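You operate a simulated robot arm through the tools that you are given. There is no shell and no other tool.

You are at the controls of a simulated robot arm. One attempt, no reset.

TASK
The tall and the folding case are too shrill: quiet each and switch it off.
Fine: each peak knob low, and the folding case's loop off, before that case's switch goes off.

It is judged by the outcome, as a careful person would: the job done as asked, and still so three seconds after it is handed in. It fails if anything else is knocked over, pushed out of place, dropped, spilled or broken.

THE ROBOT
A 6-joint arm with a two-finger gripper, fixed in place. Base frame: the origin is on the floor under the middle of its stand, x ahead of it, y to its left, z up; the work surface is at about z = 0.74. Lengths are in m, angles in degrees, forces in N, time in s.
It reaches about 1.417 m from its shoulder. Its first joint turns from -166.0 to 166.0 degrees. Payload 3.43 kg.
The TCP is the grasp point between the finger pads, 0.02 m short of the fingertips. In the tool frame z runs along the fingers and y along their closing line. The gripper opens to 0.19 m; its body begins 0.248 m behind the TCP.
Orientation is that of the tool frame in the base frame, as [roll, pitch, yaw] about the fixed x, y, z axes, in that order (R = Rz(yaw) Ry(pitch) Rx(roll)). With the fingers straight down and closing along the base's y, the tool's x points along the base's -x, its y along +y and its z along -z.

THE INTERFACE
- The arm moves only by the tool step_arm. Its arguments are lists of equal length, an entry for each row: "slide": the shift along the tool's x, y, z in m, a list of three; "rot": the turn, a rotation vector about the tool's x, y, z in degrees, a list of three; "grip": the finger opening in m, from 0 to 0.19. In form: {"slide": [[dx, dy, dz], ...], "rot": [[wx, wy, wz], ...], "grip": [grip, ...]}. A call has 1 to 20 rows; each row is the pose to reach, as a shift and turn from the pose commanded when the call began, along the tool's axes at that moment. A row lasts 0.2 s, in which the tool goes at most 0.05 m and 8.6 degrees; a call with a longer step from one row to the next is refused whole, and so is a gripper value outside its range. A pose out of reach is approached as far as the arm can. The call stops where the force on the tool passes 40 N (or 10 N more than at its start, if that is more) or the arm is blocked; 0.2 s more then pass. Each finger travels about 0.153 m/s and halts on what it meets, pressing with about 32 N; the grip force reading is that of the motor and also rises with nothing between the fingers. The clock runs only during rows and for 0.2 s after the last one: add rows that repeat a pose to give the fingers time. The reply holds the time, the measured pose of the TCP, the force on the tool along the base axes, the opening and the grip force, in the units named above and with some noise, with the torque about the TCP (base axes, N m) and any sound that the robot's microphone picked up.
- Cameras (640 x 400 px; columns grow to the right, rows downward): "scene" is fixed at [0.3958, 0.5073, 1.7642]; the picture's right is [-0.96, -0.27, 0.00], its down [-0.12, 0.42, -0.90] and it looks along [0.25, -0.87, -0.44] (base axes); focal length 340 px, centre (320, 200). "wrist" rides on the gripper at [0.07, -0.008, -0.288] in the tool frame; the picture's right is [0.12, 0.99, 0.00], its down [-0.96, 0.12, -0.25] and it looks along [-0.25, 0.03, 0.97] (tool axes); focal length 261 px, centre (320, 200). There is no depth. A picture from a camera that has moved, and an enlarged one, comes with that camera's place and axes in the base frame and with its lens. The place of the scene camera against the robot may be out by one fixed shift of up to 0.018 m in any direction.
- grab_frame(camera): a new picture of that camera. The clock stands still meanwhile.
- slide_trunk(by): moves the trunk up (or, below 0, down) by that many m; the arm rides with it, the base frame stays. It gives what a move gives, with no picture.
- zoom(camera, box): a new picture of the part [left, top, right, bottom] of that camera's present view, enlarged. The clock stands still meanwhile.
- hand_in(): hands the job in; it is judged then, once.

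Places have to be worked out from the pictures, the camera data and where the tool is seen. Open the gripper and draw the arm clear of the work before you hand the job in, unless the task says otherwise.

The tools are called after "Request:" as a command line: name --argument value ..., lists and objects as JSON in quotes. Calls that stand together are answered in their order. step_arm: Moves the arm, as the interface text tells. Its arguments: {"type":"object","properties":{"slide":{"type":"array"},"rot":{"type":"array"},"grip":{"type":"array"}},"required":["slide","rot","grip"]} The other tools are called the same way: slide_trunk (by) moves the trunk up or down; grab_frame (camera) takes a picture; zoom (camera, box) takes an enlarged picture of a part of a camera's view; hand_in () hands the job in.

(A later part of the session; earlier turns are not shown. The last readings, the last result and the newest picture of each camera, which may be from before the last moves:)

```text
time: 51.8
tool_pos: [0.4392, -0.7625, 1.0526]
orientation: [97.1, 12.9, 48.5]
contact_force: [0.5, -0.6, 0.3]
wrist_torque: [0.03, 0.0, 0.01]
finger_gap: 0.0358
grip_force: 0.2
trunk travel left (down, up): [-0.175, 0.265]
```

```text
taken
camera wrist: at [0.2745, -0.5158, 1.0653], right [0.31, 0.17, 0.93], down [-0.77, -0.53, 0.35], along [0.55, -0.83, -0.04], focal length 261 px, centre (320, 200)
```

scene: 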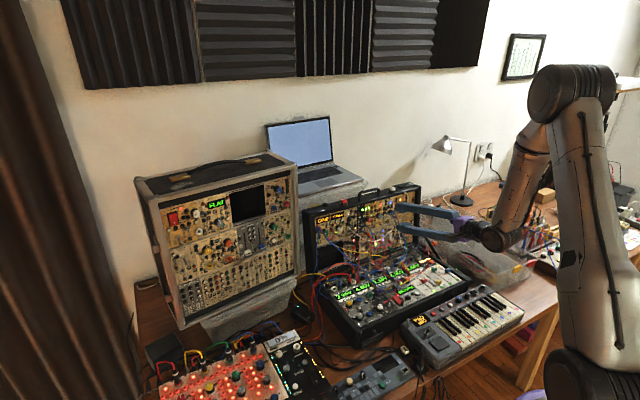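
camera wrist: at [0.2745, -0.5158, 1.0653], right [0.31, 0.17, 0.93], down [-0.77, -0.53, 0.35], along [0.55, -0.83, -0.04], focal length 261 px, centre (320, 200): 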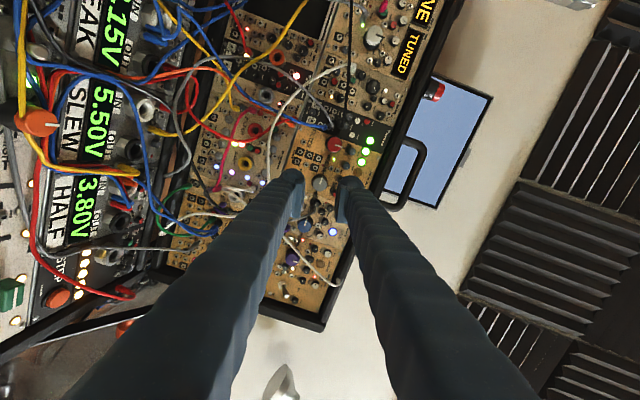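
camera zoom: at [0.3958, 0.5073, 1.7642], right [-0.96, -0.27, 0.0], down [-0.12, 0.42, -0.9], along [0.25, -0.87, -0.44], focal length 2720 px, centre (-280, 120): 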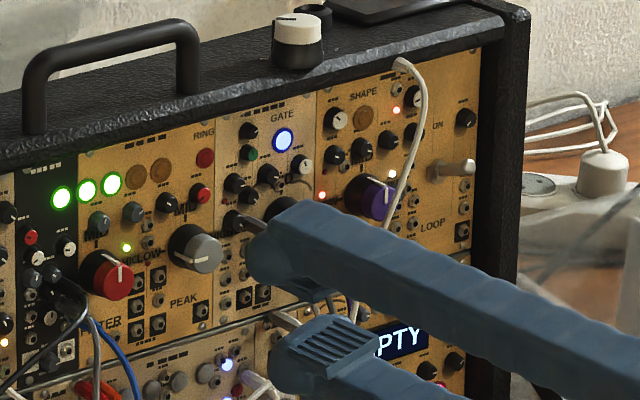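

PEAK on the folding case is at LOW, and the RING lamp has gone dim. Next is the LOOP toggle, which I place with its nut at (0.388, -0.970, 1.042) and lever tip up at (0.373, -0.956, 1.056); I retreat, close the fingers, and move in front of and above it.

Request:
step_arm --slide '[[0, 0, -0.045], [-0.038, 0.002, -0.045], [-0.076, 0.004, -0.045], [-0.115, 0.006, -0.045], [-0.153, 0.008, -0.045], [-0.1912, 0.0101, -0.045], [-0.1912, 0.0101, -0.045]]' --rot '[[0, 0, 0], [0, 0, 4], [0, 0, 8], [0, 0, 13], [0, 0, 13], [0, 0, 13], [0, 0, 13]]' --grip '[0.036, 0.036, 0.02, 0.0, 0.0, 0.0, 0.0]'

Request:
grab_frame --camera "wrist"

Request:
zoom --camera "scene" --box '[380, 170, 480, 235]'

```text
time: 53.4
tool_pos: [0.2828, -0.8704, 1.11]
orientation: [97.0, -0.1, 46.9]
contact_force: [-0.3, -0.3, -0.2]
wrist_torque: [-0.01, -0.02, -0.01]
finger_gap: 0.0
grip_force: 32.2
trunk travel left (down, up): [-0.175, 0.265]
```

```text
taken
camera wrist: at [0.1217, -0.6236, 1.1382], right [0.17, 0.0, 0.99], down [-0.83, -0.55, 0.14], along [0.54, -0.84, -0.09], focal length 261 px, centre (320, 200)
```

wrist: 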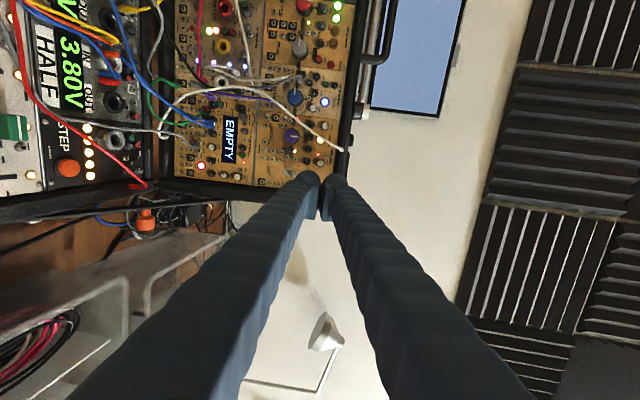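

```text
6.15 times, centred on (430, 202) of scene
camera zoom: at [0.3958, 0.5073, 1.7642], right [-0.96, -0.27, 0.0], down [-0.12, 0.42, -0.9], along [0.25, -0.87, -0.44], focal length 2092 px, centre (-357, 185)
```

zoom: 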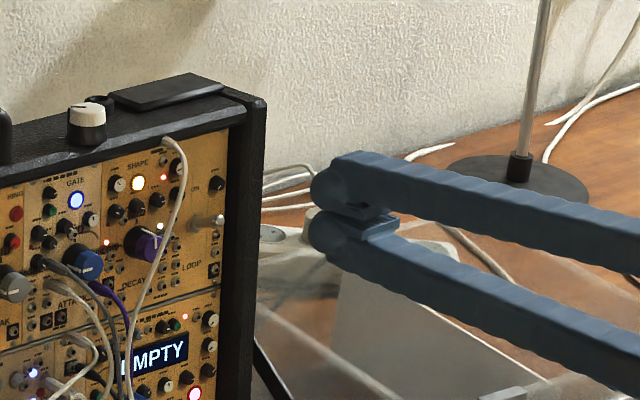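

Request:
zoom --camera "wrist" --box '[255, 110, 375, 195]'

```text
4.71 times, centred on (315, 152) of wrist
camera zoom: at [0.1217, -0.6236, 1.1382], right [0.17, 0.0, 0.99], down [-0.83, -0.55, 0.14], along [0.54, -0.84, -0.09], focal length 1227 px, centre (344, 424)
```

zoom: 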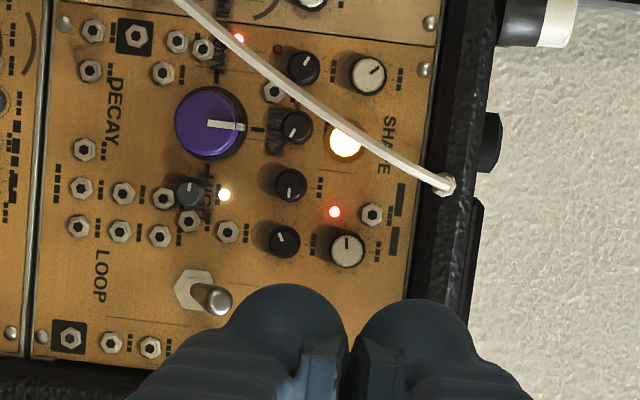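

The toggle is seen exactly where expected, 0.054 below the tool axis, with lever up. I advance so the closed fingertips sit just above the lever, 11 mm off the panel, shifted 4 mm away from the frame.

Request:
step_arm --slide '[[0.004, 0, 0.03], [0.004, 0, 0.06], [0.004, 0, 0.085], [0.004, 0, 0.105], [0.004, 0, 0.118], [0.004, 0, 0.118]]' --rot '[[0, 0, 0], [0, 0, 0], [0, 0, 0], [0, 0, 0], [0, 0, 0], [0, 0, 0]]' --grip '[0.0, 0.0, 0.0, 0.0, 0.0, 0.0]'

Request:
zoom --camera "wrist" --box '[240, 130, 360, 215]'

Request:
zoom --camera "scene" --box '[390, 180, 440, 215]'

```text
time: 54.8
tool_pos: [0.3695, -0.9468, 1.0945]
orientation: [97.3, -0.3, 46.7]
contact_force: [-14.7, 21.5, 3.3]
wrist_torque: [-0.69, -0.42, -0.37]
finger_gap: 0.0001
grip_force: 32.1
trunk travel left (down, up): [-0.175, 0.265]
stopped in row 6: the force on the tool passed its limit at 46 N (the readings are from after the stop); the commanded pose is now the measured one
```

```text
4.71 times, centred on (300, 172) of wrist
camera zoom: at [0.2092, -0.699, 1.1236], right [0.17, 0.0, 0.99], down [-0.83, -0.54, 0.14], along [0.54, -0.84, -0.09], focal length 1227 px, centre (414, 329)
```

zoom: 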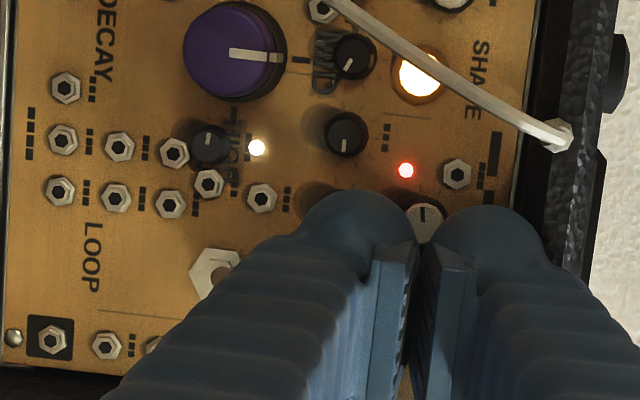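

```text
11.43 times, centred on (415, 198) of scene
camera zoom: at [0.3958, 0.5073, 1.7642], right [-0.96, -0.27, 0.0], down [-0.12, 0.42, -0.9], along [0.25, -0.87, -0.44], focal length 3886 px, centre (-766, 229)
```

zoom: 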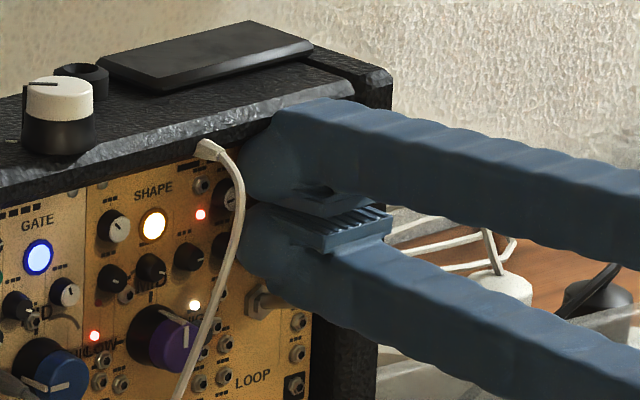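

The upper finger met the case's raised top rim (contact computed 30 mm above the axis), so a closed pair is too tall here. I back off, then open wide so only the lower finger works the lever while the upper one stays above the case.

Request:
step_arm --slide '[[0, 0, -0.02], [0, 0, -0.05], [0, 0, -0.05], [0, 0, -0.05]]' --rot '[[0, 0, 0], [0, 0, 0], [0, 0, 0], [0, 0, 0]]' --grip '[0.0, 0.0, 0.0, 0.0]'

Request:
zoom --camera "scene" --box '[390, 180, 440, 215]'

Request:
zoom --camera "scene" --box '[290, 170, 480, 350]'

```text
time: 55.8
tool_pos: [0.337, -0.9145, 1.0986]
orientation: [97.3, -0.3, 46.8]
contact_force: [0.2, 0.3, 0.0]
wrist_torque: [0.01, 0.0, 0.01]
finger_gap: 0.0
grip_force: 31.8
trunk travel left (down, up): [-0.175, 0.265]
```

```text
11.43 times, centred on (415, 198) of scene
camera zoom: at [0.3958, 0.5073, 1.7642], right [-0.96, -0.27, 0.0], down [-0.12, 0.42, -0.9], along [0.25, -0.87, -0.44], focal length 3886 px, centre (-766, 229)
```

zoom: 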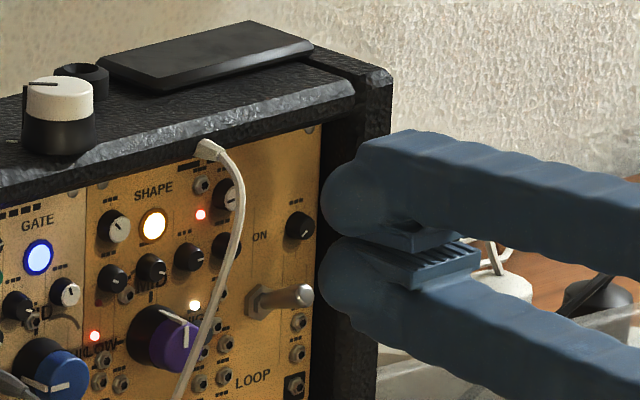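

```text
2.22 times, centred on (385, 260) of scene
camera zoom: at [0.3958, 0.5073, 1.7642], right [-0.96, -0.27, 0.0], down [-0.12, 0.42, -0.9], along [0.25, -0.87, -0.44], focal length 756 px, centre (176, 67)
```

zoom: 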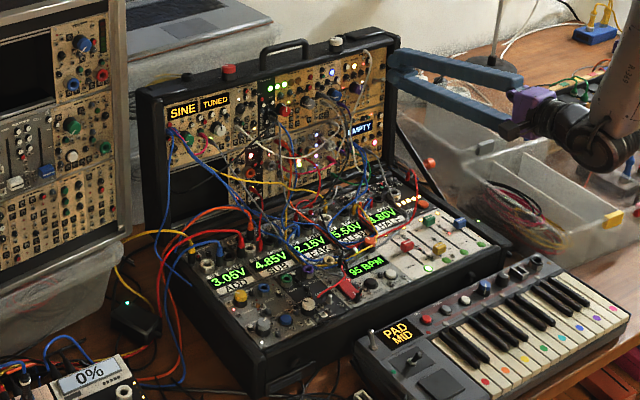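

The case hasn't budged and the lever is still up. I raise the tool and open to 0.12 so the lower finger alone lines up above the lever.

Request:
step_arm --slide '[[0, 0.034, 0], [0, 0.0676, 0], [0, 0.0676, 0], [0, 0.0676, 0], [0, 0.0676, 0], [0, 0.0676, 0]]' --rot '[[0, 0, 0], [0, 0, 0], [0, 0, 0], [0, 0, 0], [0, 0, 0], [0, 0, 0]]' --grip '[0.0, 0.0, 0.06, 0.12, 0.12, 0.12]'

Request:
zoom --camera "wrist" --box '[210, 110, 380, 220]'

Request:
zoom --camera "scene" --box '[390, 170, 450, 215]'

```text
time: 57.2
tool_pos: [0.3428, -0.9205, 1.1637]
orientation: [97.3, -0.3, 46.9]
contact_force: [-0.1, -0.8, 0.4]
wrist_torque: [0.05, -0.01, -0.02]
finger_gap: 0.1201
grip_force: 0.0
trunk travel left (down, up): [-0.175, 0.265]
```

```text
3.64 times, centred on (295, 165) of wrist
camera zoom: at [0.1821, -0.674, 1.1941], right [0.17, 0.0, 0.99], down [-0.83, -0.54, 0.14], along [0.54, -0.84, -0.1], focal length 948 px, centre (411, 327)
```

zoom: 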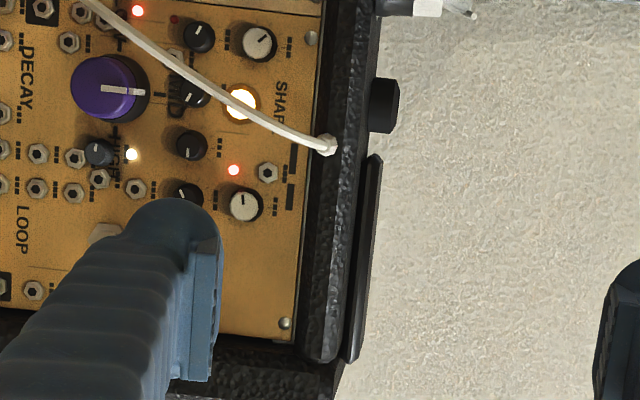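

```text
8.89 times, centred on (420, 192) of scene
camera zoom: at [0.3958, 0.5073, 1.7642], right [-0.96, -0.27, 0.0], down [-0.12, 0.42, -0.9], along [0.25, -0.87, -0.44], focal length 3022 px, centre (-569, 267)
```

zoom: 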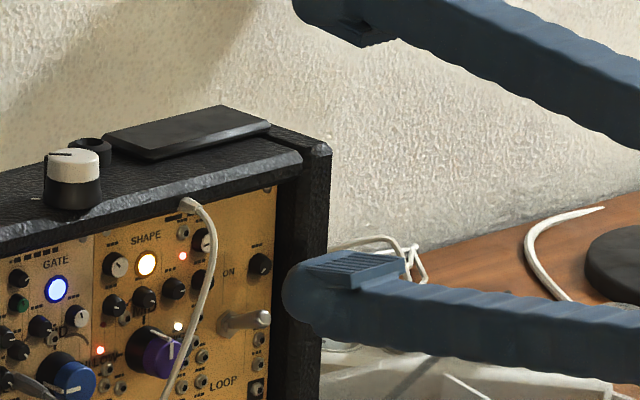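

The lower finger now lines up just above the lever. I advance 50 mm toward the panel.

Request:
step_arm --slide '[[0, 0, 0.018], [0, 0, 0.034], [0, 0, 0.044], [0, 0, 0.05], [0, 0, 0.05]]' --rot '[[0, 0, 0], [0, 0, 0], [0, 0, 0], [0, 0, 0], [0, 0, 0]]' --grip '[0.12, 0.12, 0.12, 0.12, 0.12]'

Request:
zoom --camera "scene" --box '[390, 180, 440, 215]'

Request:
zoom --camera "wrist" --box '[200, 120, 330, 210]'

```text
time: 58.4
tool_pos: [0.3768, -0.9542, 1.1606]
orientation: [97.3, -0.3, 46.8]
contact_force: [0.0, -0.6, 0.5]
wrist_torque: [-0.04, -0.02, -0.02]
finger_gap: 0.1203
grip_force: 0.1
trunk travel left (down, up): [-0.175, 0.265]
```

```text
11.43 times, centred on (415, 198) of scene
camera zoom: at [0.3958, 0.5073, 1.7642], right [-0.96, -0.27, 0.0], down [-0.12, 0.42, -0.9], along [0.25, -0.87, -0.44], focal length 3886 px, centre (-766, 229)
```

zoom: 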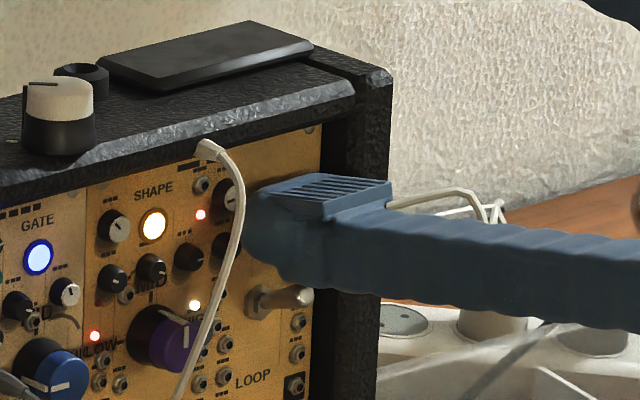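

```text
4.44 times, centred on (265, 165) of wrist
camera zoom: at [0.2167, -0.7076, 1.1893], right [0.17, 0.0, 0.99], down [-0.83, -0.54, 0.14], along [0.54, -0.84, -0.1], focal length 1158 px, centre (564, 356)
```

zoom: 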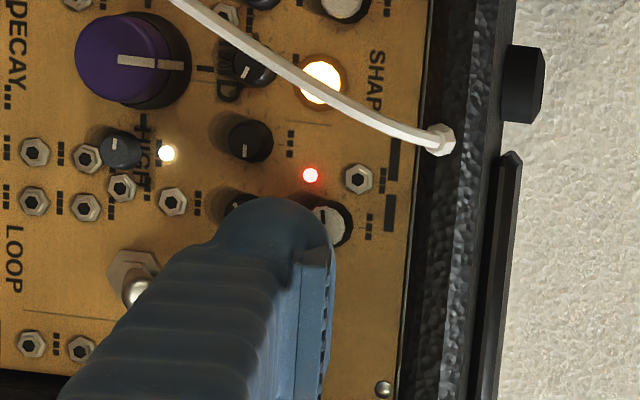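

No contact and the finger sits right above the lever. I sweep down 36 mm to flip it.

Request:
step_arm --slide '[[0, -0.009, 0], [0, -0.018, 0], [0, -0.027, 0], [0, -0.034, 0], [0, -0.034, 0]]' --rot '[[0, 0, 0], [0, 0, 0], [0, 0, 0], [0, 0, 0], [0, 0, 0]]' --grip '[0.12, 0.12, 0.12, 0.12, 0.12]'

Request:
zoom --camera "scene" --box '[390, 180, 440, 215]'

Request:
zoom --camera "wrist" --box '[200, 120, 330, 210]'

```text
time: 59.6
tool_pos: [0.3739, -0.9507, 1.1281]
orientation: [97.2, -0.3, 46.8]
contact_force: [-0.6, 0.6, 4.4]
wrist_torque: [0.05, 0.1, 0.01]
finger_gap: 0.1182
grip_force: 0.1
trunk travel left (down, up): [-0.175, 0.265]
heard: click
```

```text
11.43 times, centred on (415, 198) of scene
camera zoom: at [0.3958, 0.5073, 1.7642], right [-0.96, -0.27, 0.0], down [-0.12, 0.42, -0.9], along [0.25, -0.87, -0.44], focal length 3886 px, centre (-766, 229)
```

zoom: 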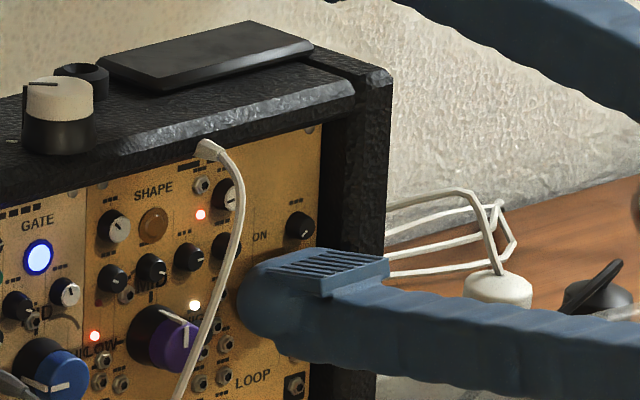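

```text
4.44 times, centred on (265, 165) of wrist
camera zoom: at [0.2136, -0.7041, 1.1568], right [0.17, 0.0, 0.99], down [-0.83, -0.54, 0.14], along [0.54, -0.84, -0.09], focal length 1158 px, centre (564, 356)
```

zoom: 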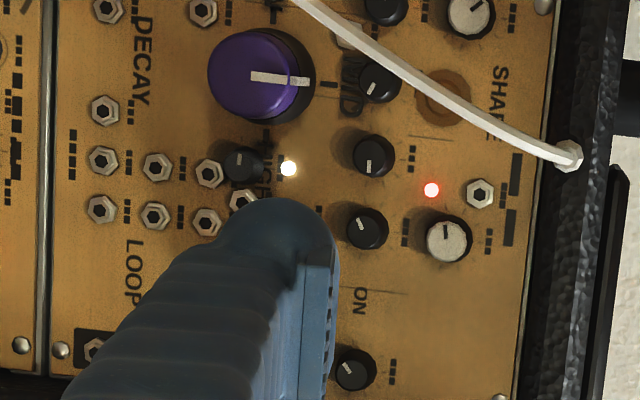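

A click was heard. I retreat straight back and verify the lever position.

Request:
step_arm --slide '[[0, 0, -0.03], [0, 0, -0.07], [0, 0, -0.11], [0, 0, -0.11]]' --rot '[[0, 0, 0], [0, 0, 0], [0, 0, 0], [0, 0, 0]]' --grip '[0.12, 0.12, 0.12, 0.12]'

Request:
zoom --camera "scene" --box '[370, 185, 430, 225]'

Request:
grab_frame --camera "wrist"

```text
time: 60.6
tool_pos: [0.2946, -0.8759, 1.1397]
orientation: [97.3, -0.3, 46.9]
contact_force: [-1.0, 1.2, -0.4]
wrist_torque: [0.01, 0.02, 0.0]
finger_gap: 0.1201
grip_force: 0.0
trunk travel left (down, up): [-0.175, 0.265]
```

```text
10.00 times, centred on (400, 205) of scene
camera zoom: at [0.3958, 0.5073, 1.7642], right [-0.96, -0.27, 0.0], down [-0.12, 0.42, -0.9], along [0.25, -0.87, -0.44], focal length 3400 px, centre (-480, 150)
```

zoom: 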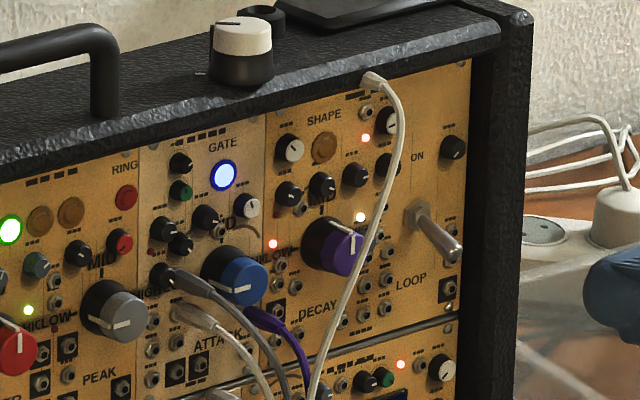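

```text
taken
camera wrist: at [0.1338, -0.628, 1.1686], right [0.17, 0.0, 0.99], down [-0.83, -0.54, 0.14], along [0.54, -0.84, -0.09], focal length 261 px, centre (320, 200)
```

wrist: 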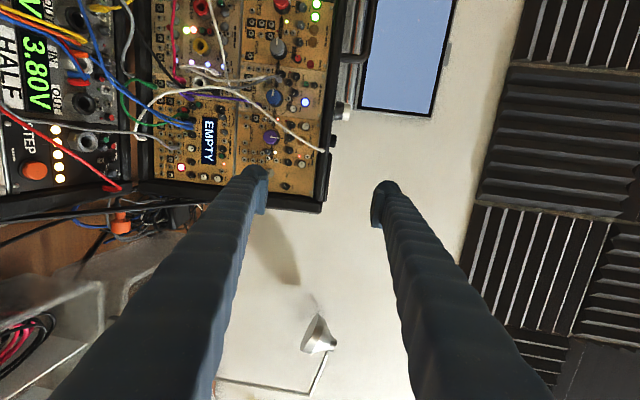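

LOOP is now down (off) and PEAK is at LOW, so the folding case's switch may go off next. I swing the tool to point down over the lower panel's red rocker to inspect it.

Request:
step_arm --slide '[[0.0297, 0.0, -0.014], [0.0594, 0.0, -0.028], [0.0891, 0.0, -0.042], [0.1188, -0.01, -0.056], [0.1485, -0.025, -0.07], [0.1782, -0.04, -0.084], [0.2079, -0.055, -0.098], [0.2376, -0.07, -0.112], [0.2673, -0.085, -0.126], [0.297, -0.1, -0.1396], [0.297, -0.1, -0.1396]]' --rot '[[8.3, 0, 0], [16.6, 0, 0], [24.9, 0, 0], [33.2, 0, 0], [41.5, 0, 0], [49.8, 0, 0], [58.1, 0, 0], [66.4, 0, 0], [74.7, 0, 0], [83, 0, 0], [83, 0, 0]]' --grip '[0.08, 0.03, 0.0, 0.0, 0.0, 0.0, 0.0, 0.0, 0.0, 0.0, 0.0]'

Request:
grab_frame --camera "wrist"

Request:
grab_frame --camera "scene"

```text
time: 63.0
tool_pos: [0.3873, -0.5562, 1.0608]
orientation: [-179.6, -0.2, 46.8]
contact_force: [-0.3, -0.7, -0.1]
wrist_torque: [0.04, 0.03, 0.01]
finger_gap: 0.0
grip_force: 32.1
trunk travel left (down, up): [-0.175, 0.265]
```

```text
taken
camera wrist: at [0.4306, -0.5014, 1.3491], right [0.81, -0.59, -0.01], down [-0.57, -0.78, 0.24], along [-0.15, -0.19, -0.97], focal length 261 px, centre (320, 200)
```

wrist: 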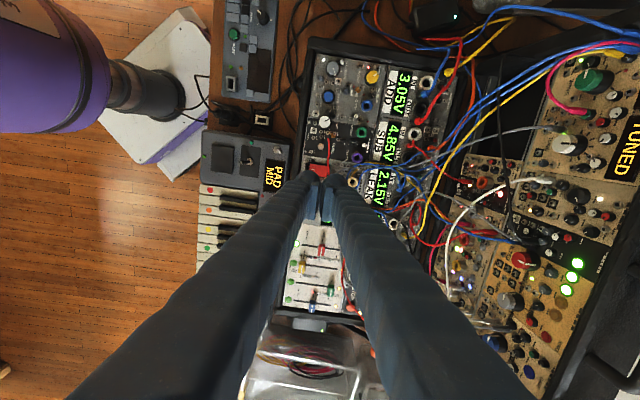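

```text
taken
```

scene: 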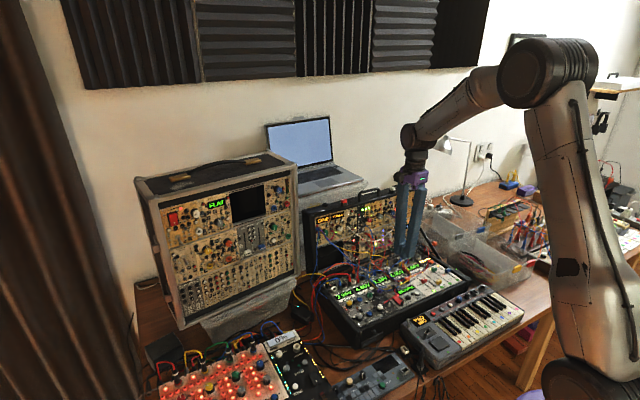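

The tool is now above the rocker but the closed fingertips partly hide it; I open the fingers (still high above everything) and zoom.

Request:
step_arm --slide '[[-0.03, 0, 0], [-0.03, 0, 0], [-0.03, 0, 0], [-0.03, 0, 0]]' --rot '[[0, 0, 0], [0, 0, 0], [0, 0, 0], [0, 0, 0]]' --grip '[0.06, 0.12, 0.15, 0.15]'

Request:
zoom --camera "wrist" --box '[260, 110, 380, 190]'

Request:
zoom --camera "wrist" --box '[290, 130, 350, 170]'

Request:
zoom --camera "scene" --box '[380, 280, 420, 310]'

```text
time: 64.0
tool_pos: [0.3681, -0.5764, 1.0598]
orientation: [-179.8, -0.3, 46.8]
contact_force: [0.7, 0.0, 1.1]
wrist_torque: [0.04, -0.09, -0.02]
finger_gap: 0.1501
grip_force: 0.1
trunk travel left (down, up): [-0.175, 0.265]
```

```text
5.00 times, centred on (320, 150) of wrist
camera zoom: at [0.4101, -0.5225, 1.3491], right [0.81, -0.59, 0.0], down [-0.57, -0.78, 0.24], along [-0.15, -0.19, -0.97], focal length 1303 px, centre (320, 450)
```

zoom: 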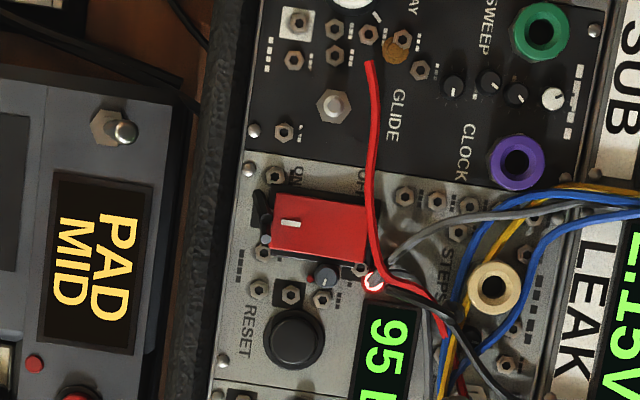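

```text
10.00 times, centred on (320, 150) of wrist
camera zoom: at [0.4101, -0.5225, 1.3491], right [0.81, -0.59, 0.0], down [-0.57, -0.78, 0.24], along [-0.15, -0.19, -0.97], focal length 2606 px, centre (320, 700)
```

zoom: 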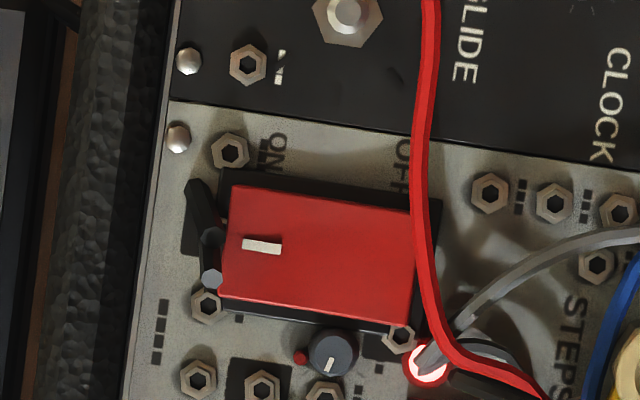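

```text
13.33 times, centred on (400, 295) of scene
camera zoom: at [0.3958, 0.5073, 1.7642], right [-0.96, -0.27, 0.0], down [-0.12, 0.42, -0.9], along [0.25, -0.87, -0.44], focal length 4533 px, centre (-747, -1067)
```

zoom: 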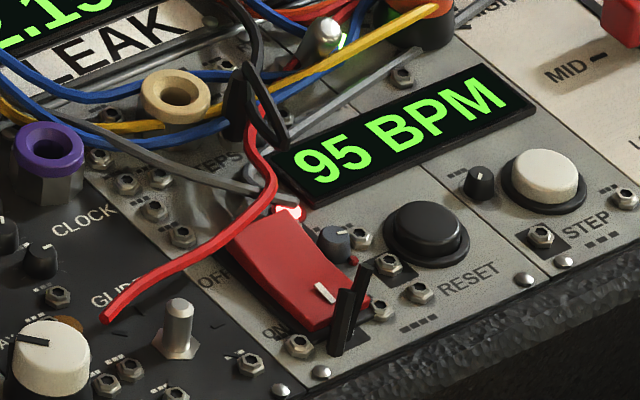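

From above, the rocker lies front-to-back with OFF at its raised rear end; a red lead crosses that rear edge and a plug sits rear-right. I'll press the OFF half with a single (rear) fingertip, leaned so the finger body stays front-left, clear of lead, plug and keyboard; first I move to a hover pose.

Request:
step_arm --slide '[[0.007, -0.009, 0.015], [0.014, -0.018, 0.035], [0.021, -0.026, 0.065], [0.028, -0.034, 0.095], [0.0337, -0.0416, 0.12], [0.0337, -0.0416, 0.13], [0.0337, -0.0416, 0.13]]' --rot '[[-2.5, -3.75, 0], [-5, -7.5, 0], [-7.5, -11.25, 0], [-10, -15, 0], [-10, -15, 0], [-10, -15, 0], [-10, -15, 0]]' --grip '[0.1, 0.06, 0.06, 0.06, 0.06, 0.06, 0.06]'

Request:
grab_frame --camera "wrist"

Request:
zoom --camera "wrist" --box '[300, 140, 400, 210]'

Request:
zoom --camera "scene" --box '[370, 250, 450, 310]'

```text
time: 65.6
tool_pos: [0.3612, -0.523, 0.9323]
orientation: [170.1, 14.6, 45.6]
contact_force: [0.6, -0.3, 0.9]
wrist_torque: [0.03, -0.02, -0.02]
finger_gap: 0.0601
grip_force: 0.1
trunk travel left (down, up): [-0.175, 0.265]
```

```text
taken
camera wrist: at [0.4176, -0.3834, 1.1876], right [0.81, -0.57, 0.14], down [-0.55, -0.67, 0.5], along [-0.19, -0.48, -0.86], focal length 261 px, centre (320, 200)
```

wrist: 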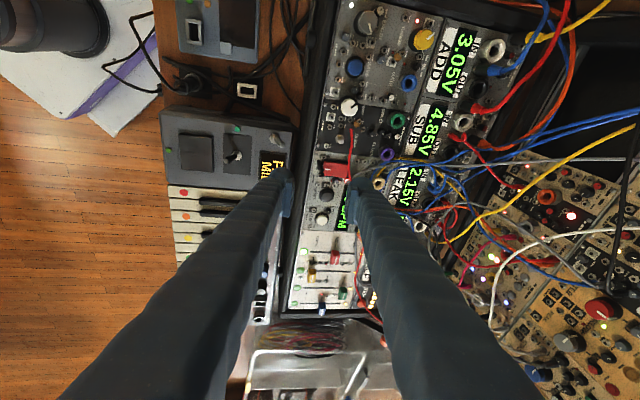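

```text
5.71 times, centred on (350, 175) of wrist
camera zoom: at [0.4176, -0.3834, 1.1876], right [0.81, -0.57, 0.14], down [-0.55, -0.67, 0.5], along [-0.19, -0.48, -0.86], focal length 1489 px, centre (149, 343)
```

zoom: 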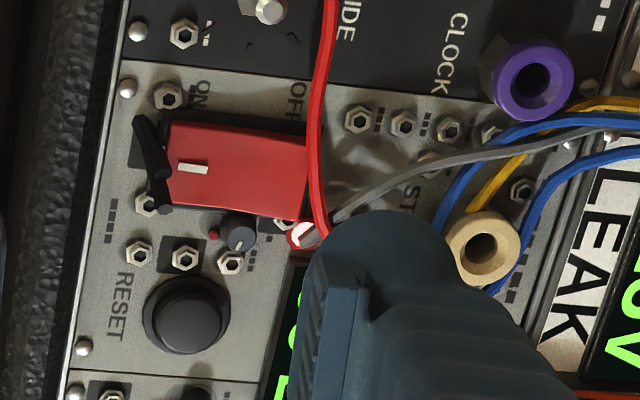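

```text
6.67 times, centred on (410, 280) of scene
camera zoom: at [0.3958, 0.5073, 1.7642], right [-0.96, -0.27, 0.0], down [-0.12, 0.42, -0.9], along [0.25, -0.87, -0.44], focal length 2267 px, centre (-280, -333)
```

zoom: 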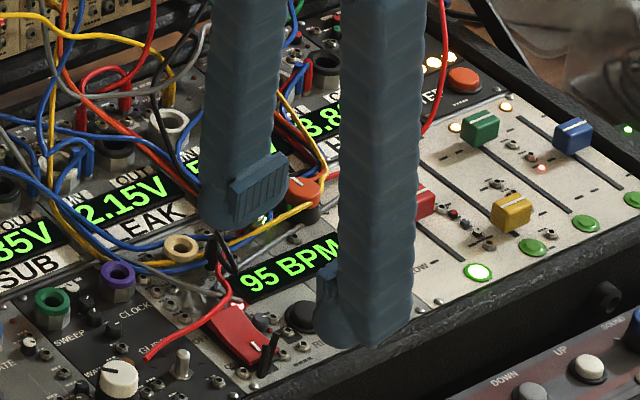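

The presser fingertip projects onto the OFF half of the rocker when lowered straight down. I descend 62 mm to just above it and check clearances.

Request:
step_arm --slide '[[0.0057, -0.0038, 0.0209], [0.0108, -0.0072, 0.0399], [0.0147, -0.0098, 0.0542], [0.016, -0.0106, 0.059], [0.016, -0.0106, 0.059]]' --rot '[[0, 0, 0], [0, 0, 0], [0, 0, 0], [0, 0, 0], [0, 0, 0]]' --grip '[0.06, 0.06, 0.06, 0.06, 0.06]'

Request:
zoom --camera "wrist" --box '[290, 140, 390, 210]'

Request:
zoom --camera "scene" --box '[375, 270, 425, 310]'

```text
time: 66.8
tool_pos: [0.3601, -0.524, 0.8681]
orientation: [170.0, 14.6, 45.6]
contact_force: [-0.4, -0.2, -0.1]
wrist_torque: [0.01, 0.02, 0.01]
finger_gap: 0.0598
grip_force: 0.1
trunk travel left (down, up): [-0.175, 0.265]
```

```text
5.71 times, centred on (340, 175) of wrist
camera zoom: at [0.4178, -0.3828, 1.1242], right [0.81, -0.57, 0.14], down [-0.55, -0.67, 0.5], along [-0.19, -0.48, -0.86], focal length 1489 px, centre (206, 343)
```

zoom: 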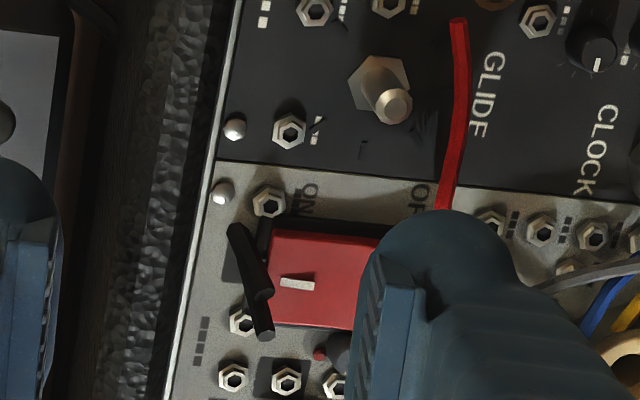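

```text
10.00 times, centred on (400, 290) of scene
camera zoom: at [0.3958, 0.5073, 1.7642], right [-0.96, -0.27, 0.0], down [-0.12, 0.42, -0.9], along [0.25, -0.87, -0.44], focal length 3400 px, centre (-480, -700)
```

zoom: 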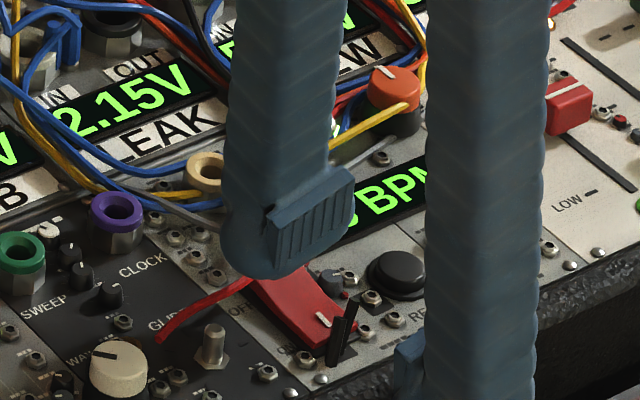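

With this lean, the pad's front-left corner would be lower than the nose and land beside the rocker. I re-orient nearly vertical (5° left lean only) and aim the nose 3 mm rear of the rocker's centre, raising a little first.

Request:
step_arm --slide '[[-0.002, 0.0, -0.01], [-0.0053, 0.0006, -0.0215], [-0.0053, 0.0006, -0.0215], [-0.0053, 0.0006, -0.0215]]' --rot '[[3, 3, -0.1], [6, 6, -0.3], [9.97, 10.0, -0.44], [9.97, 10.0, -0.44]]' --grip '[0.06, 0.06, 0.06, 0.06]'

Request:
zoom --camera "wrist" --box '[290, 140, 390, 210]'

Request:
zoom --camera "scene" --box '[375, 270, 425, 310]'

```text
time: 67.8
tool_pos: [0.3586, -0.5217, 0.8901]
orientation: [-179.6, 4.7, 46.9]
contact_force: [-0.5, -0.5, -1.5]
wrist_torque: [0.1, 0.03, -0.02]
finger_gap: 0.0599
grip_force: 0.1
trunk travel left (down, up): [-0.175, 0.265]
```

```text
5.71 times, centred on (340, 175) of wrist
camera zoom: at [0.4186, -0.4483, 1.1722], right [0.81, -0.59, -0.02], down [-0.56, -0.77, 0.32], along [-0.2, -0.25, -0.95], focal length 1489 px, centre (206, 343)
```

zoom: 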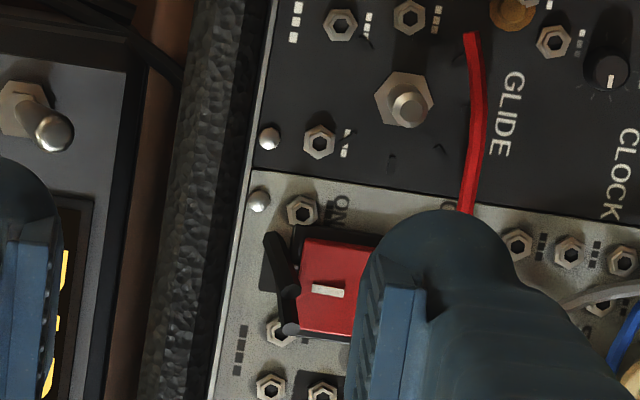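

```text
10.00 times, centred on (400, 290) of scene
camera zoom: at [0.3958, 0.5073, 1.7642], right [-0.96, -0.27, 0.0], down [-0.12, 0.42, -0.9], along [0.25, -0.87, -0.44], focal length 3400 px, centre (-480, -700)
```

zoom: 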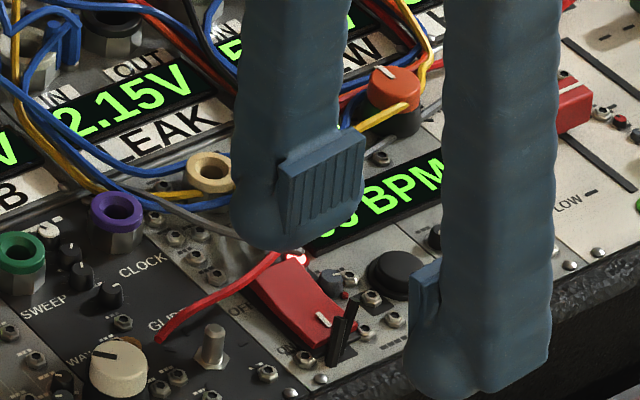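

Nose is aimed at the OFF half just behind the pivot, 25 mm above. I lower 22 mm slowly.

Request:
step_arm --slide '[[0.0009, 0, 0.01], [0.0014, 0, 0.016], [0.0017, 0, 0.019], [0.0019, 0, 0.022], [0.0019, 0, 0.022]]' --rot '[[0, 0, 0], [0, 0, 0], [0, 0, 0], [0, 0, 0], [0, 0, 0]]' --grip '[0.06, 0.06, 0.06, 0.06, 0.06]'

Request:
zoom --camera "wrist" --box '[290, 140, 390, 210]'

Request:
zoom --camera "scene" --box '[375, 275, 425, 315]'

```text
time: 69.0
tool_pos: [0.3583, -0.52, 0.8683]
orientation: [-179.7, 4.8, 46.9]
contact_force: [-0.1, -0.2, -0.8]
wrist_torque: [0.04, 0.02, -0.02]
finger_gap: 0.0599
grip_force: 0.0
trunk travel left (down, up): [-0.175, 0.265]
```

```text
5.71 times, centred on (340, 175) of wrist
camera zoom: at [0.4181, -0.4473, 1.1505], right [0.81, -0.59, -0.01], down [-0.56, -0.76, 0.33], along [-0.2, -0.25, -0.95], focal length 1489 px, centre (206, 343)
```

zoom: 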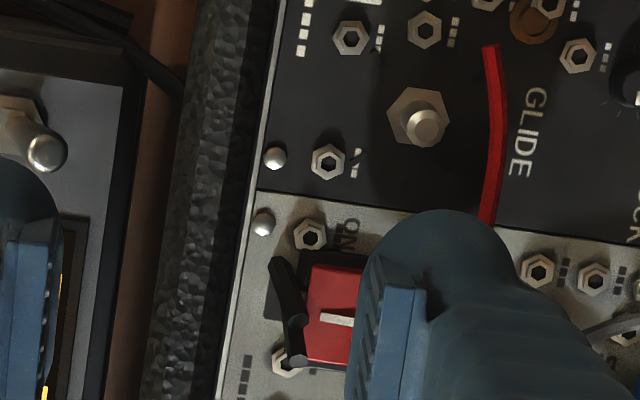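

```text
10.00 times, centred on (400, 295) of scene
camera zoom: at [0.3958, 0.5073, 1.7642], right [-0.96, -0.27, 0.0], down [-0.12, 0.42, -0.9], along [0.25, -0.87, -0.44], focal length 3400 px, centre (-480, -750)
```

zoom: 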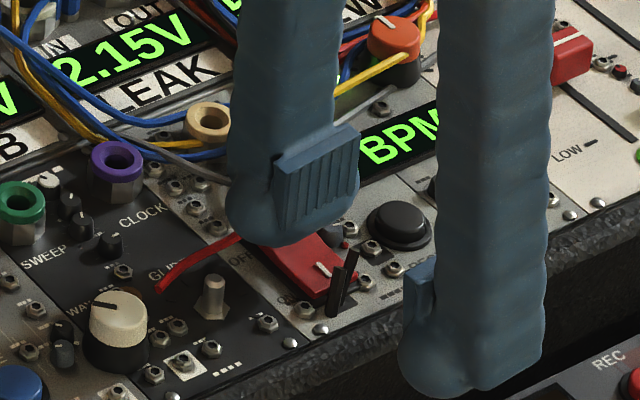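

No contact yet. I lower another 6 mm in small steps.

Request:
step_arm --slide '[[0.0002, 0, 0.002], [0.0003, 0, 0.004], [0.0005, 0, 0.006], [0.0005, 0, 0.006]]' --rot '[[0, 0, 0], [0, 0, 0], [0, 0, 0], [0, 0, 0]]' --grip '[0.06, 0.06, 0.06, 0.06]'

```text
time: 70.0
tool_pos: [0.3597, -0.5212, 0.8624]
orientation: [-179.8, 4.7, 47.0]
contact_force: [0.6, 0.1, 0.0]
wrist_torque: [-0.03, 0.02, 0.03]
finger_gap: 0.06
grip_force: 0.0
trunk travel left (down, up): [-0.175, 0.265]
```

Still free. Another 6 mm.

Request:
step_arm --slide '[[0.0002, 0, 0.002], [0.0003, 0, 0.004], [0.0005, 0, 0.006], [0.0005, 0, 0.006]]' --rot '[[0, 0, 0], [0, 0, 0], [0, 0, 0], [0, 0, 0]]' --grip '[0.06, 0.06, 0.06, 0.06]'

Request:
zoom --camera "scene" --box '[380, 280, 420, 310]'

Request:
zoom --camera "wrist" --box '[290, 140, 390, 210]'

```text
time: 71.0
tool_pos: [0.3585, -0.5215, 0.8561]
orientation: [-179.8, 4.6, 46.9]
contact_force: [-1.5, 0.0, 11.7]
wrist_torque: [-0.3, -0.38, -0.05]
finger_gap: 0.0603
grip_force: 0.2
trunk travel left (down, up): [-0.175, 0.265]
```

```text
13.33 times, centred on (400, 295) of scene
camera zoom: at [0.3958, 0.5073, 1.7642], right [-0.96, -0.27, 0.0], down [-0.12, 0.42, -0.9], along [0.25, -0.87, -0.44], focal length 4533 px, centre (-747, -1067)
```

zoom: 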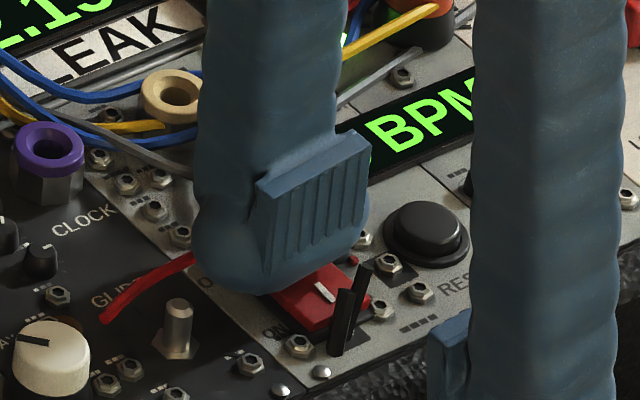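

```text
5.71 times, centred on (340, 175) of wrist
camera zoom: at [0.4175, -0.4473, 1.1384], right [0.81, -0.59, -0.01], down [-0.56, -0.76, 0.33], along [-0.2, -0.26, -0.95], focal length 1489 px, centre (206, 343)
```

zoom: 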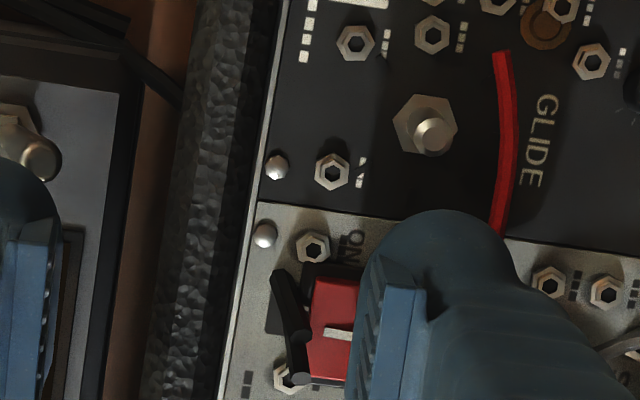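

Contact (12 N) computes to be almost on the rocker's pivot line, so it won't flip there. I lift 12 mm, straighten the small lean, and shift ~7 mm rearward to the OFF half.

Request:
step_arm --slide '[[0, 0, -0.006], [-0.001, 0.0, -0.0117], [-0.004, 0.006, -0.0117], [-0.004, 0.006, -0.0117]]' --rot '[[0, 0, 0], [0, 2.5, 0], [0, 5, 0], [0, 5, 0]]' --grip '[0.06, 0.06, 0.06, 0.06]'

Request:
zoom --camera "scene" --box '[380, 280, 420, 310]'

```text
time: 72.0
tool_pos: [0.3594, -0.5269, 0.867]
orientation: [-179.7, -0.3, 46.9]
contact_force: [-0.5, 0.8, 0.0]
wrist_torque: [0.09, 0.02, -0.02]
finger_gap: 0.0599
grip_force: 0.1
trunk travel left (down, up): [-0.175, 0.265]
```

```text
13.33 times, centred on (400, 295) of scene
camera zoom: at [0.3958, 0.5073, 1.7642], right [-0.96, -0.27, 0.0], down [-0.12, 0.42, -0.9], along [0.25, -0.87, -0.44], focal length 4533 px, centre (-747, -1067)
```

zoom: 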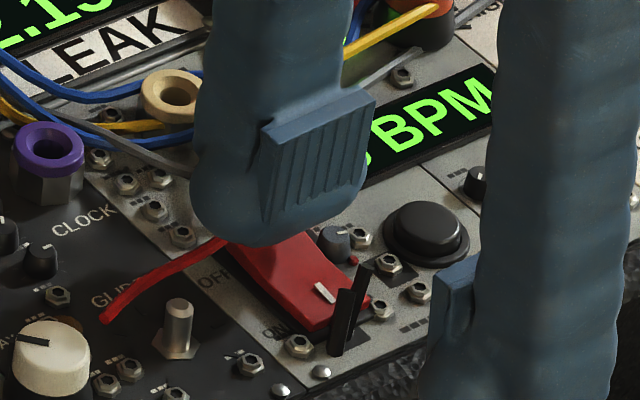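

Positioned over the OFF half. I press straight down in small steps.

Request:
step_arm --slide '[[0, 0, 0.003], [0, 0, 0.006], [0, 0, 0.008], [0, 0, 0.01], [0, 0, 0.012], [0, 0, 0.012]]' --rot '[[0, 0, 0], [0, 0, 0], [0, 0, 0], [0, 0, 0], [0, 0, 0], [0, 0, 0]]' --grip '[0.06, 0.06, 0.06, 0.06, 0.06, 0.06]'

Request:
zoom --camera "scene" --box '[380, 280, 420, 310]'

```text
time: 73.4
tool_pos: [0.3615, -0.528, 0.8557]
orientation: [-179.7, -0.4, 46.9]
contact_force: [-0.2, -1.0, 0.1]
wrist_torque: [-0.01, 0.01, 0.0]
finger_gap: 0.0598
grip_force: 0.1
trunk travel left (down, up): [-0.175, 0.265]
heard: click
```

```text
13.33 times, centred on (400, 295) of scene
camera zoom: at [0.3958, 0.5073, 1.7642], right [-0.96, -0.27, 0.0], down [-0.12, 0.42, -0.9], along [0.25, -0.87, -0.44], focal length 4533 px, centre (-747, -1067)
```

zoom: 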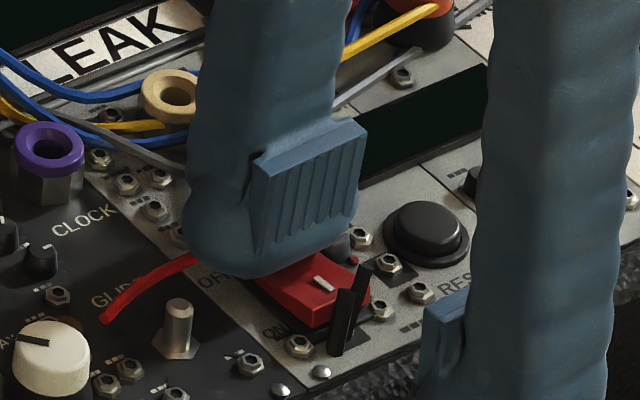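

A click, and the folding case's displays went dark: it is off. I lift straight up and check everything there.

Request:
step_arm --slide '[[0, 0, -0.03], [0, 0, -0.07], [0, 0, -0.11], [0, 0, -0.15], [0, 0, -0.19], [0, 0, -0.23], [0, 0, -0.27]]' --rot '[[0, 0, 0], [0, 0, 0], [0, 0, 0], [0, 0, 0], [0, 0, 0], [0, 0, 0], [0, 0, 0]]' --grip '[0.06, 0.06, 0.06, 0.06, 0.06, 0.06, 0.06]'

Request:
grab_frame --camera "scene"

Request:
zoom --camera "scene" --box '[290, 170, 480, 350]'

Request:
zoom --camera "scene" --box '[380, 280, 420, 310]'

```text
time: 75.0
tool_pos: [0.3587, -0.5289, 1.1267]
orientation: [-179.7, -0.3, 46.9]
contact_force: [-0.3, -0.1, -0.4]
wrist_torque: [0.02, 0.0, -0.03]
finger_gap: 0.06
grip_force: 0.0
trunk travel left (down, up): [-0.175, 0.265]
```

```text
taken
```

scene: 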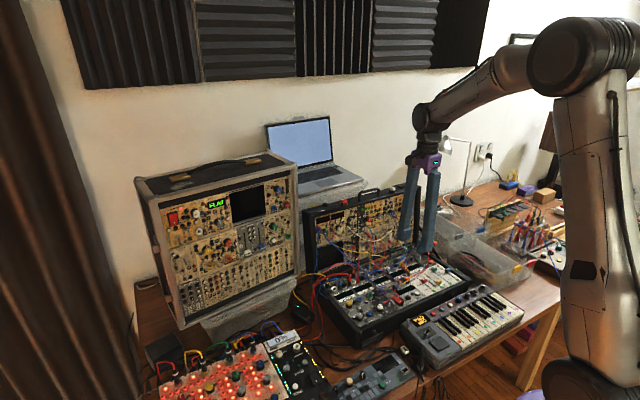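

```text
2.22 times, centred on (385, 260) of scene
camera zoom: at [0.3958, 0.5073, 1.7642], right [-0.96, -0.27, 0.0], down [-0.12, 0.42, -0.9], along [0.25, -0.87, -0.44], focal length 756 px, centre (176, 67)
```

zoom: 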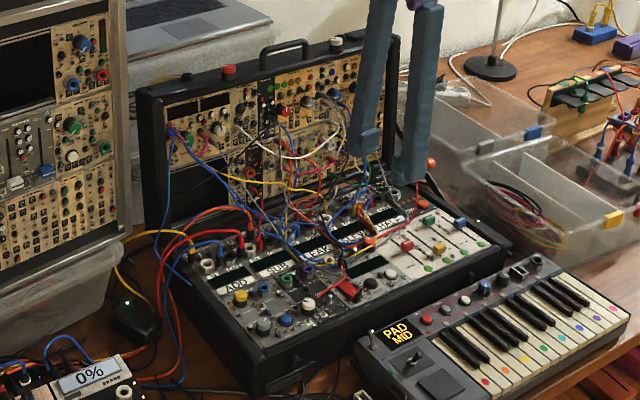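

```text
13.33 times, centred on (400, 295) of scene
camera zoom: at [0.3958, 0.5073, 1.7642], right [-0.96, -0.27, 0.0], down [-0.12, 0.42, -0.9], along [0.25, -0.87, -0.44], focal length 4533 px, centre (-747, -1067)
```

zoom: 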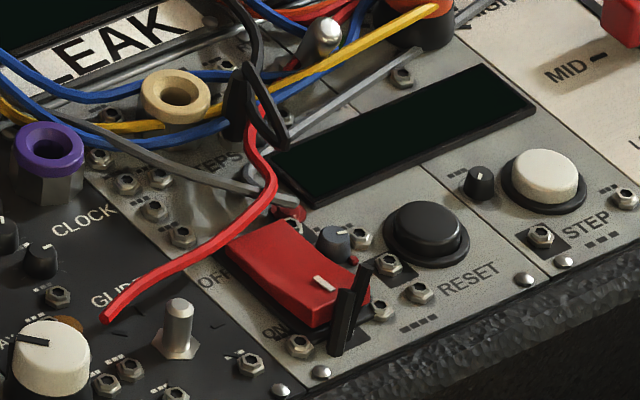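

The folding case is off and nothing there is disturbed. For the tall case I first carry the tool (pointing down) over to about (0.55, -0.05, 1.2), so that raising it passes the forearm on the other side.

Request:
step_arm --slide '[[0.0, 0.0, -0.04], [0.0436, -0.0171, -0.0733], [0.0873, -0.0342, -0.0733], [0.1309, -0.0514, -0.0733], [0.1746, -0.0685, -0.0733], [0.2182, -0.0856, -0.0733], [0.2619, -0.1027, -0.0733], [0.3055, -0.1198, -0.0733], [0.3492, -0.137, -0.0733], [0.3928, -0.1541, -0.0733], [0.4365, -0.1712, -0.0733], [0.4801, -0.1883, -0.0733], [0.4801, -0.1883, -0.0733]]' --rot '[[0, 0, 0], [0, 0, 0], [0, 0, 0], [0, 0, 0], [0, 0, 0], [0, 0, 0], [0, 0, 0], [0, 0, 0], [0, 0, 0], [0, 0, 0], [0, 0, 0], [0, 0, 0], [0, 0, 0]]' --grip '[0.06, 0.06, 0.06, 0.06, 0.06, 0.06, 0.06, 0.06, 0.06, 0.06, 0.06, 0.06, 0.06]'

Request:
grab_frame --camera "scene"

```text
refused: row 2 steps farther than a row can; nothing moved
```

```text
taken
```

scene: 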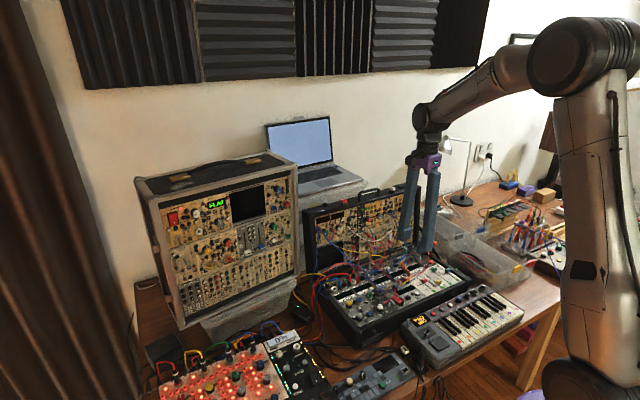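

The second row's step was slightly too long; I split the lift and resend.

Request:
step_arm --slide '[[0.0, 0.0, -0.04], [0.0, 0.0, -0.0733], [0.0436, -0.0171, -0.0733], [0.0873, -0.0342, -0.0733], [0.1309, -0.0514, -0.0733], [0.1746, -0.0685, -0.0733], [0.2182, -0.0856, -0.0733], [0.2619, -0.1027, -0.0733], [0.3055, -0.1198, -0.0733], [0.3492, -0.137, -0.0733], [0.3928, -0.1541, -0.0733], [0.4365, -0.1712, -0.0733], [0.4801, -0.1883, -0.0733], [0.4801, -0.1883, -0.0733]]' --rot '[[0, 0, 0], [0, 0, 0], [0, 0, 0], [0, 0, 0], [0, 0, 0], [0, 0, 0], [0, 0, 0], [0, 0, 0], [0, 0, 0], [0, 0, 0], [0, 0, 0], [0, 0, 0], [0, 0, 0], [0, 0, 0]]' --grip '[0.06, 0.06, 0.06, 0.06, 0.06, 0.06, 0.06, 0.06, 0.06, 0.06, 0.06, 0.06, 0.06, 0.06]'

Request:
grab_frame --camera "scene"

```text
time: 78.0
tool_pos: [0.5501, -0.0517, 1.2034]
orientation: [-179.7, -0.2, 46.9]
contact_force: [0.5, 0.2, 0.2]
wrist_torque: [-0.11, -0.02, 0.01]
finger_gap: 0.0599
grip_force: 0.1
trunk travel left (down, up): [-0.175, 0.265]
```

```text
taken
```

scene: 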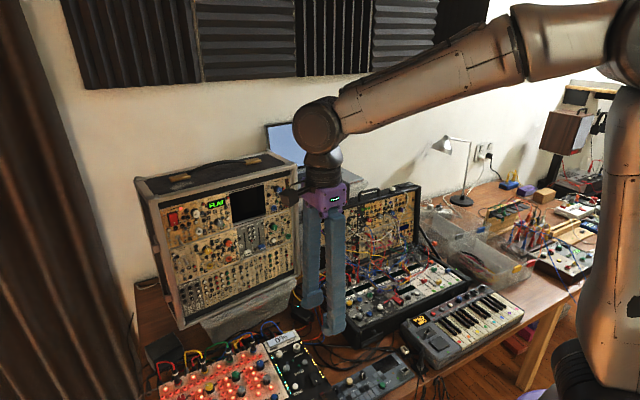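

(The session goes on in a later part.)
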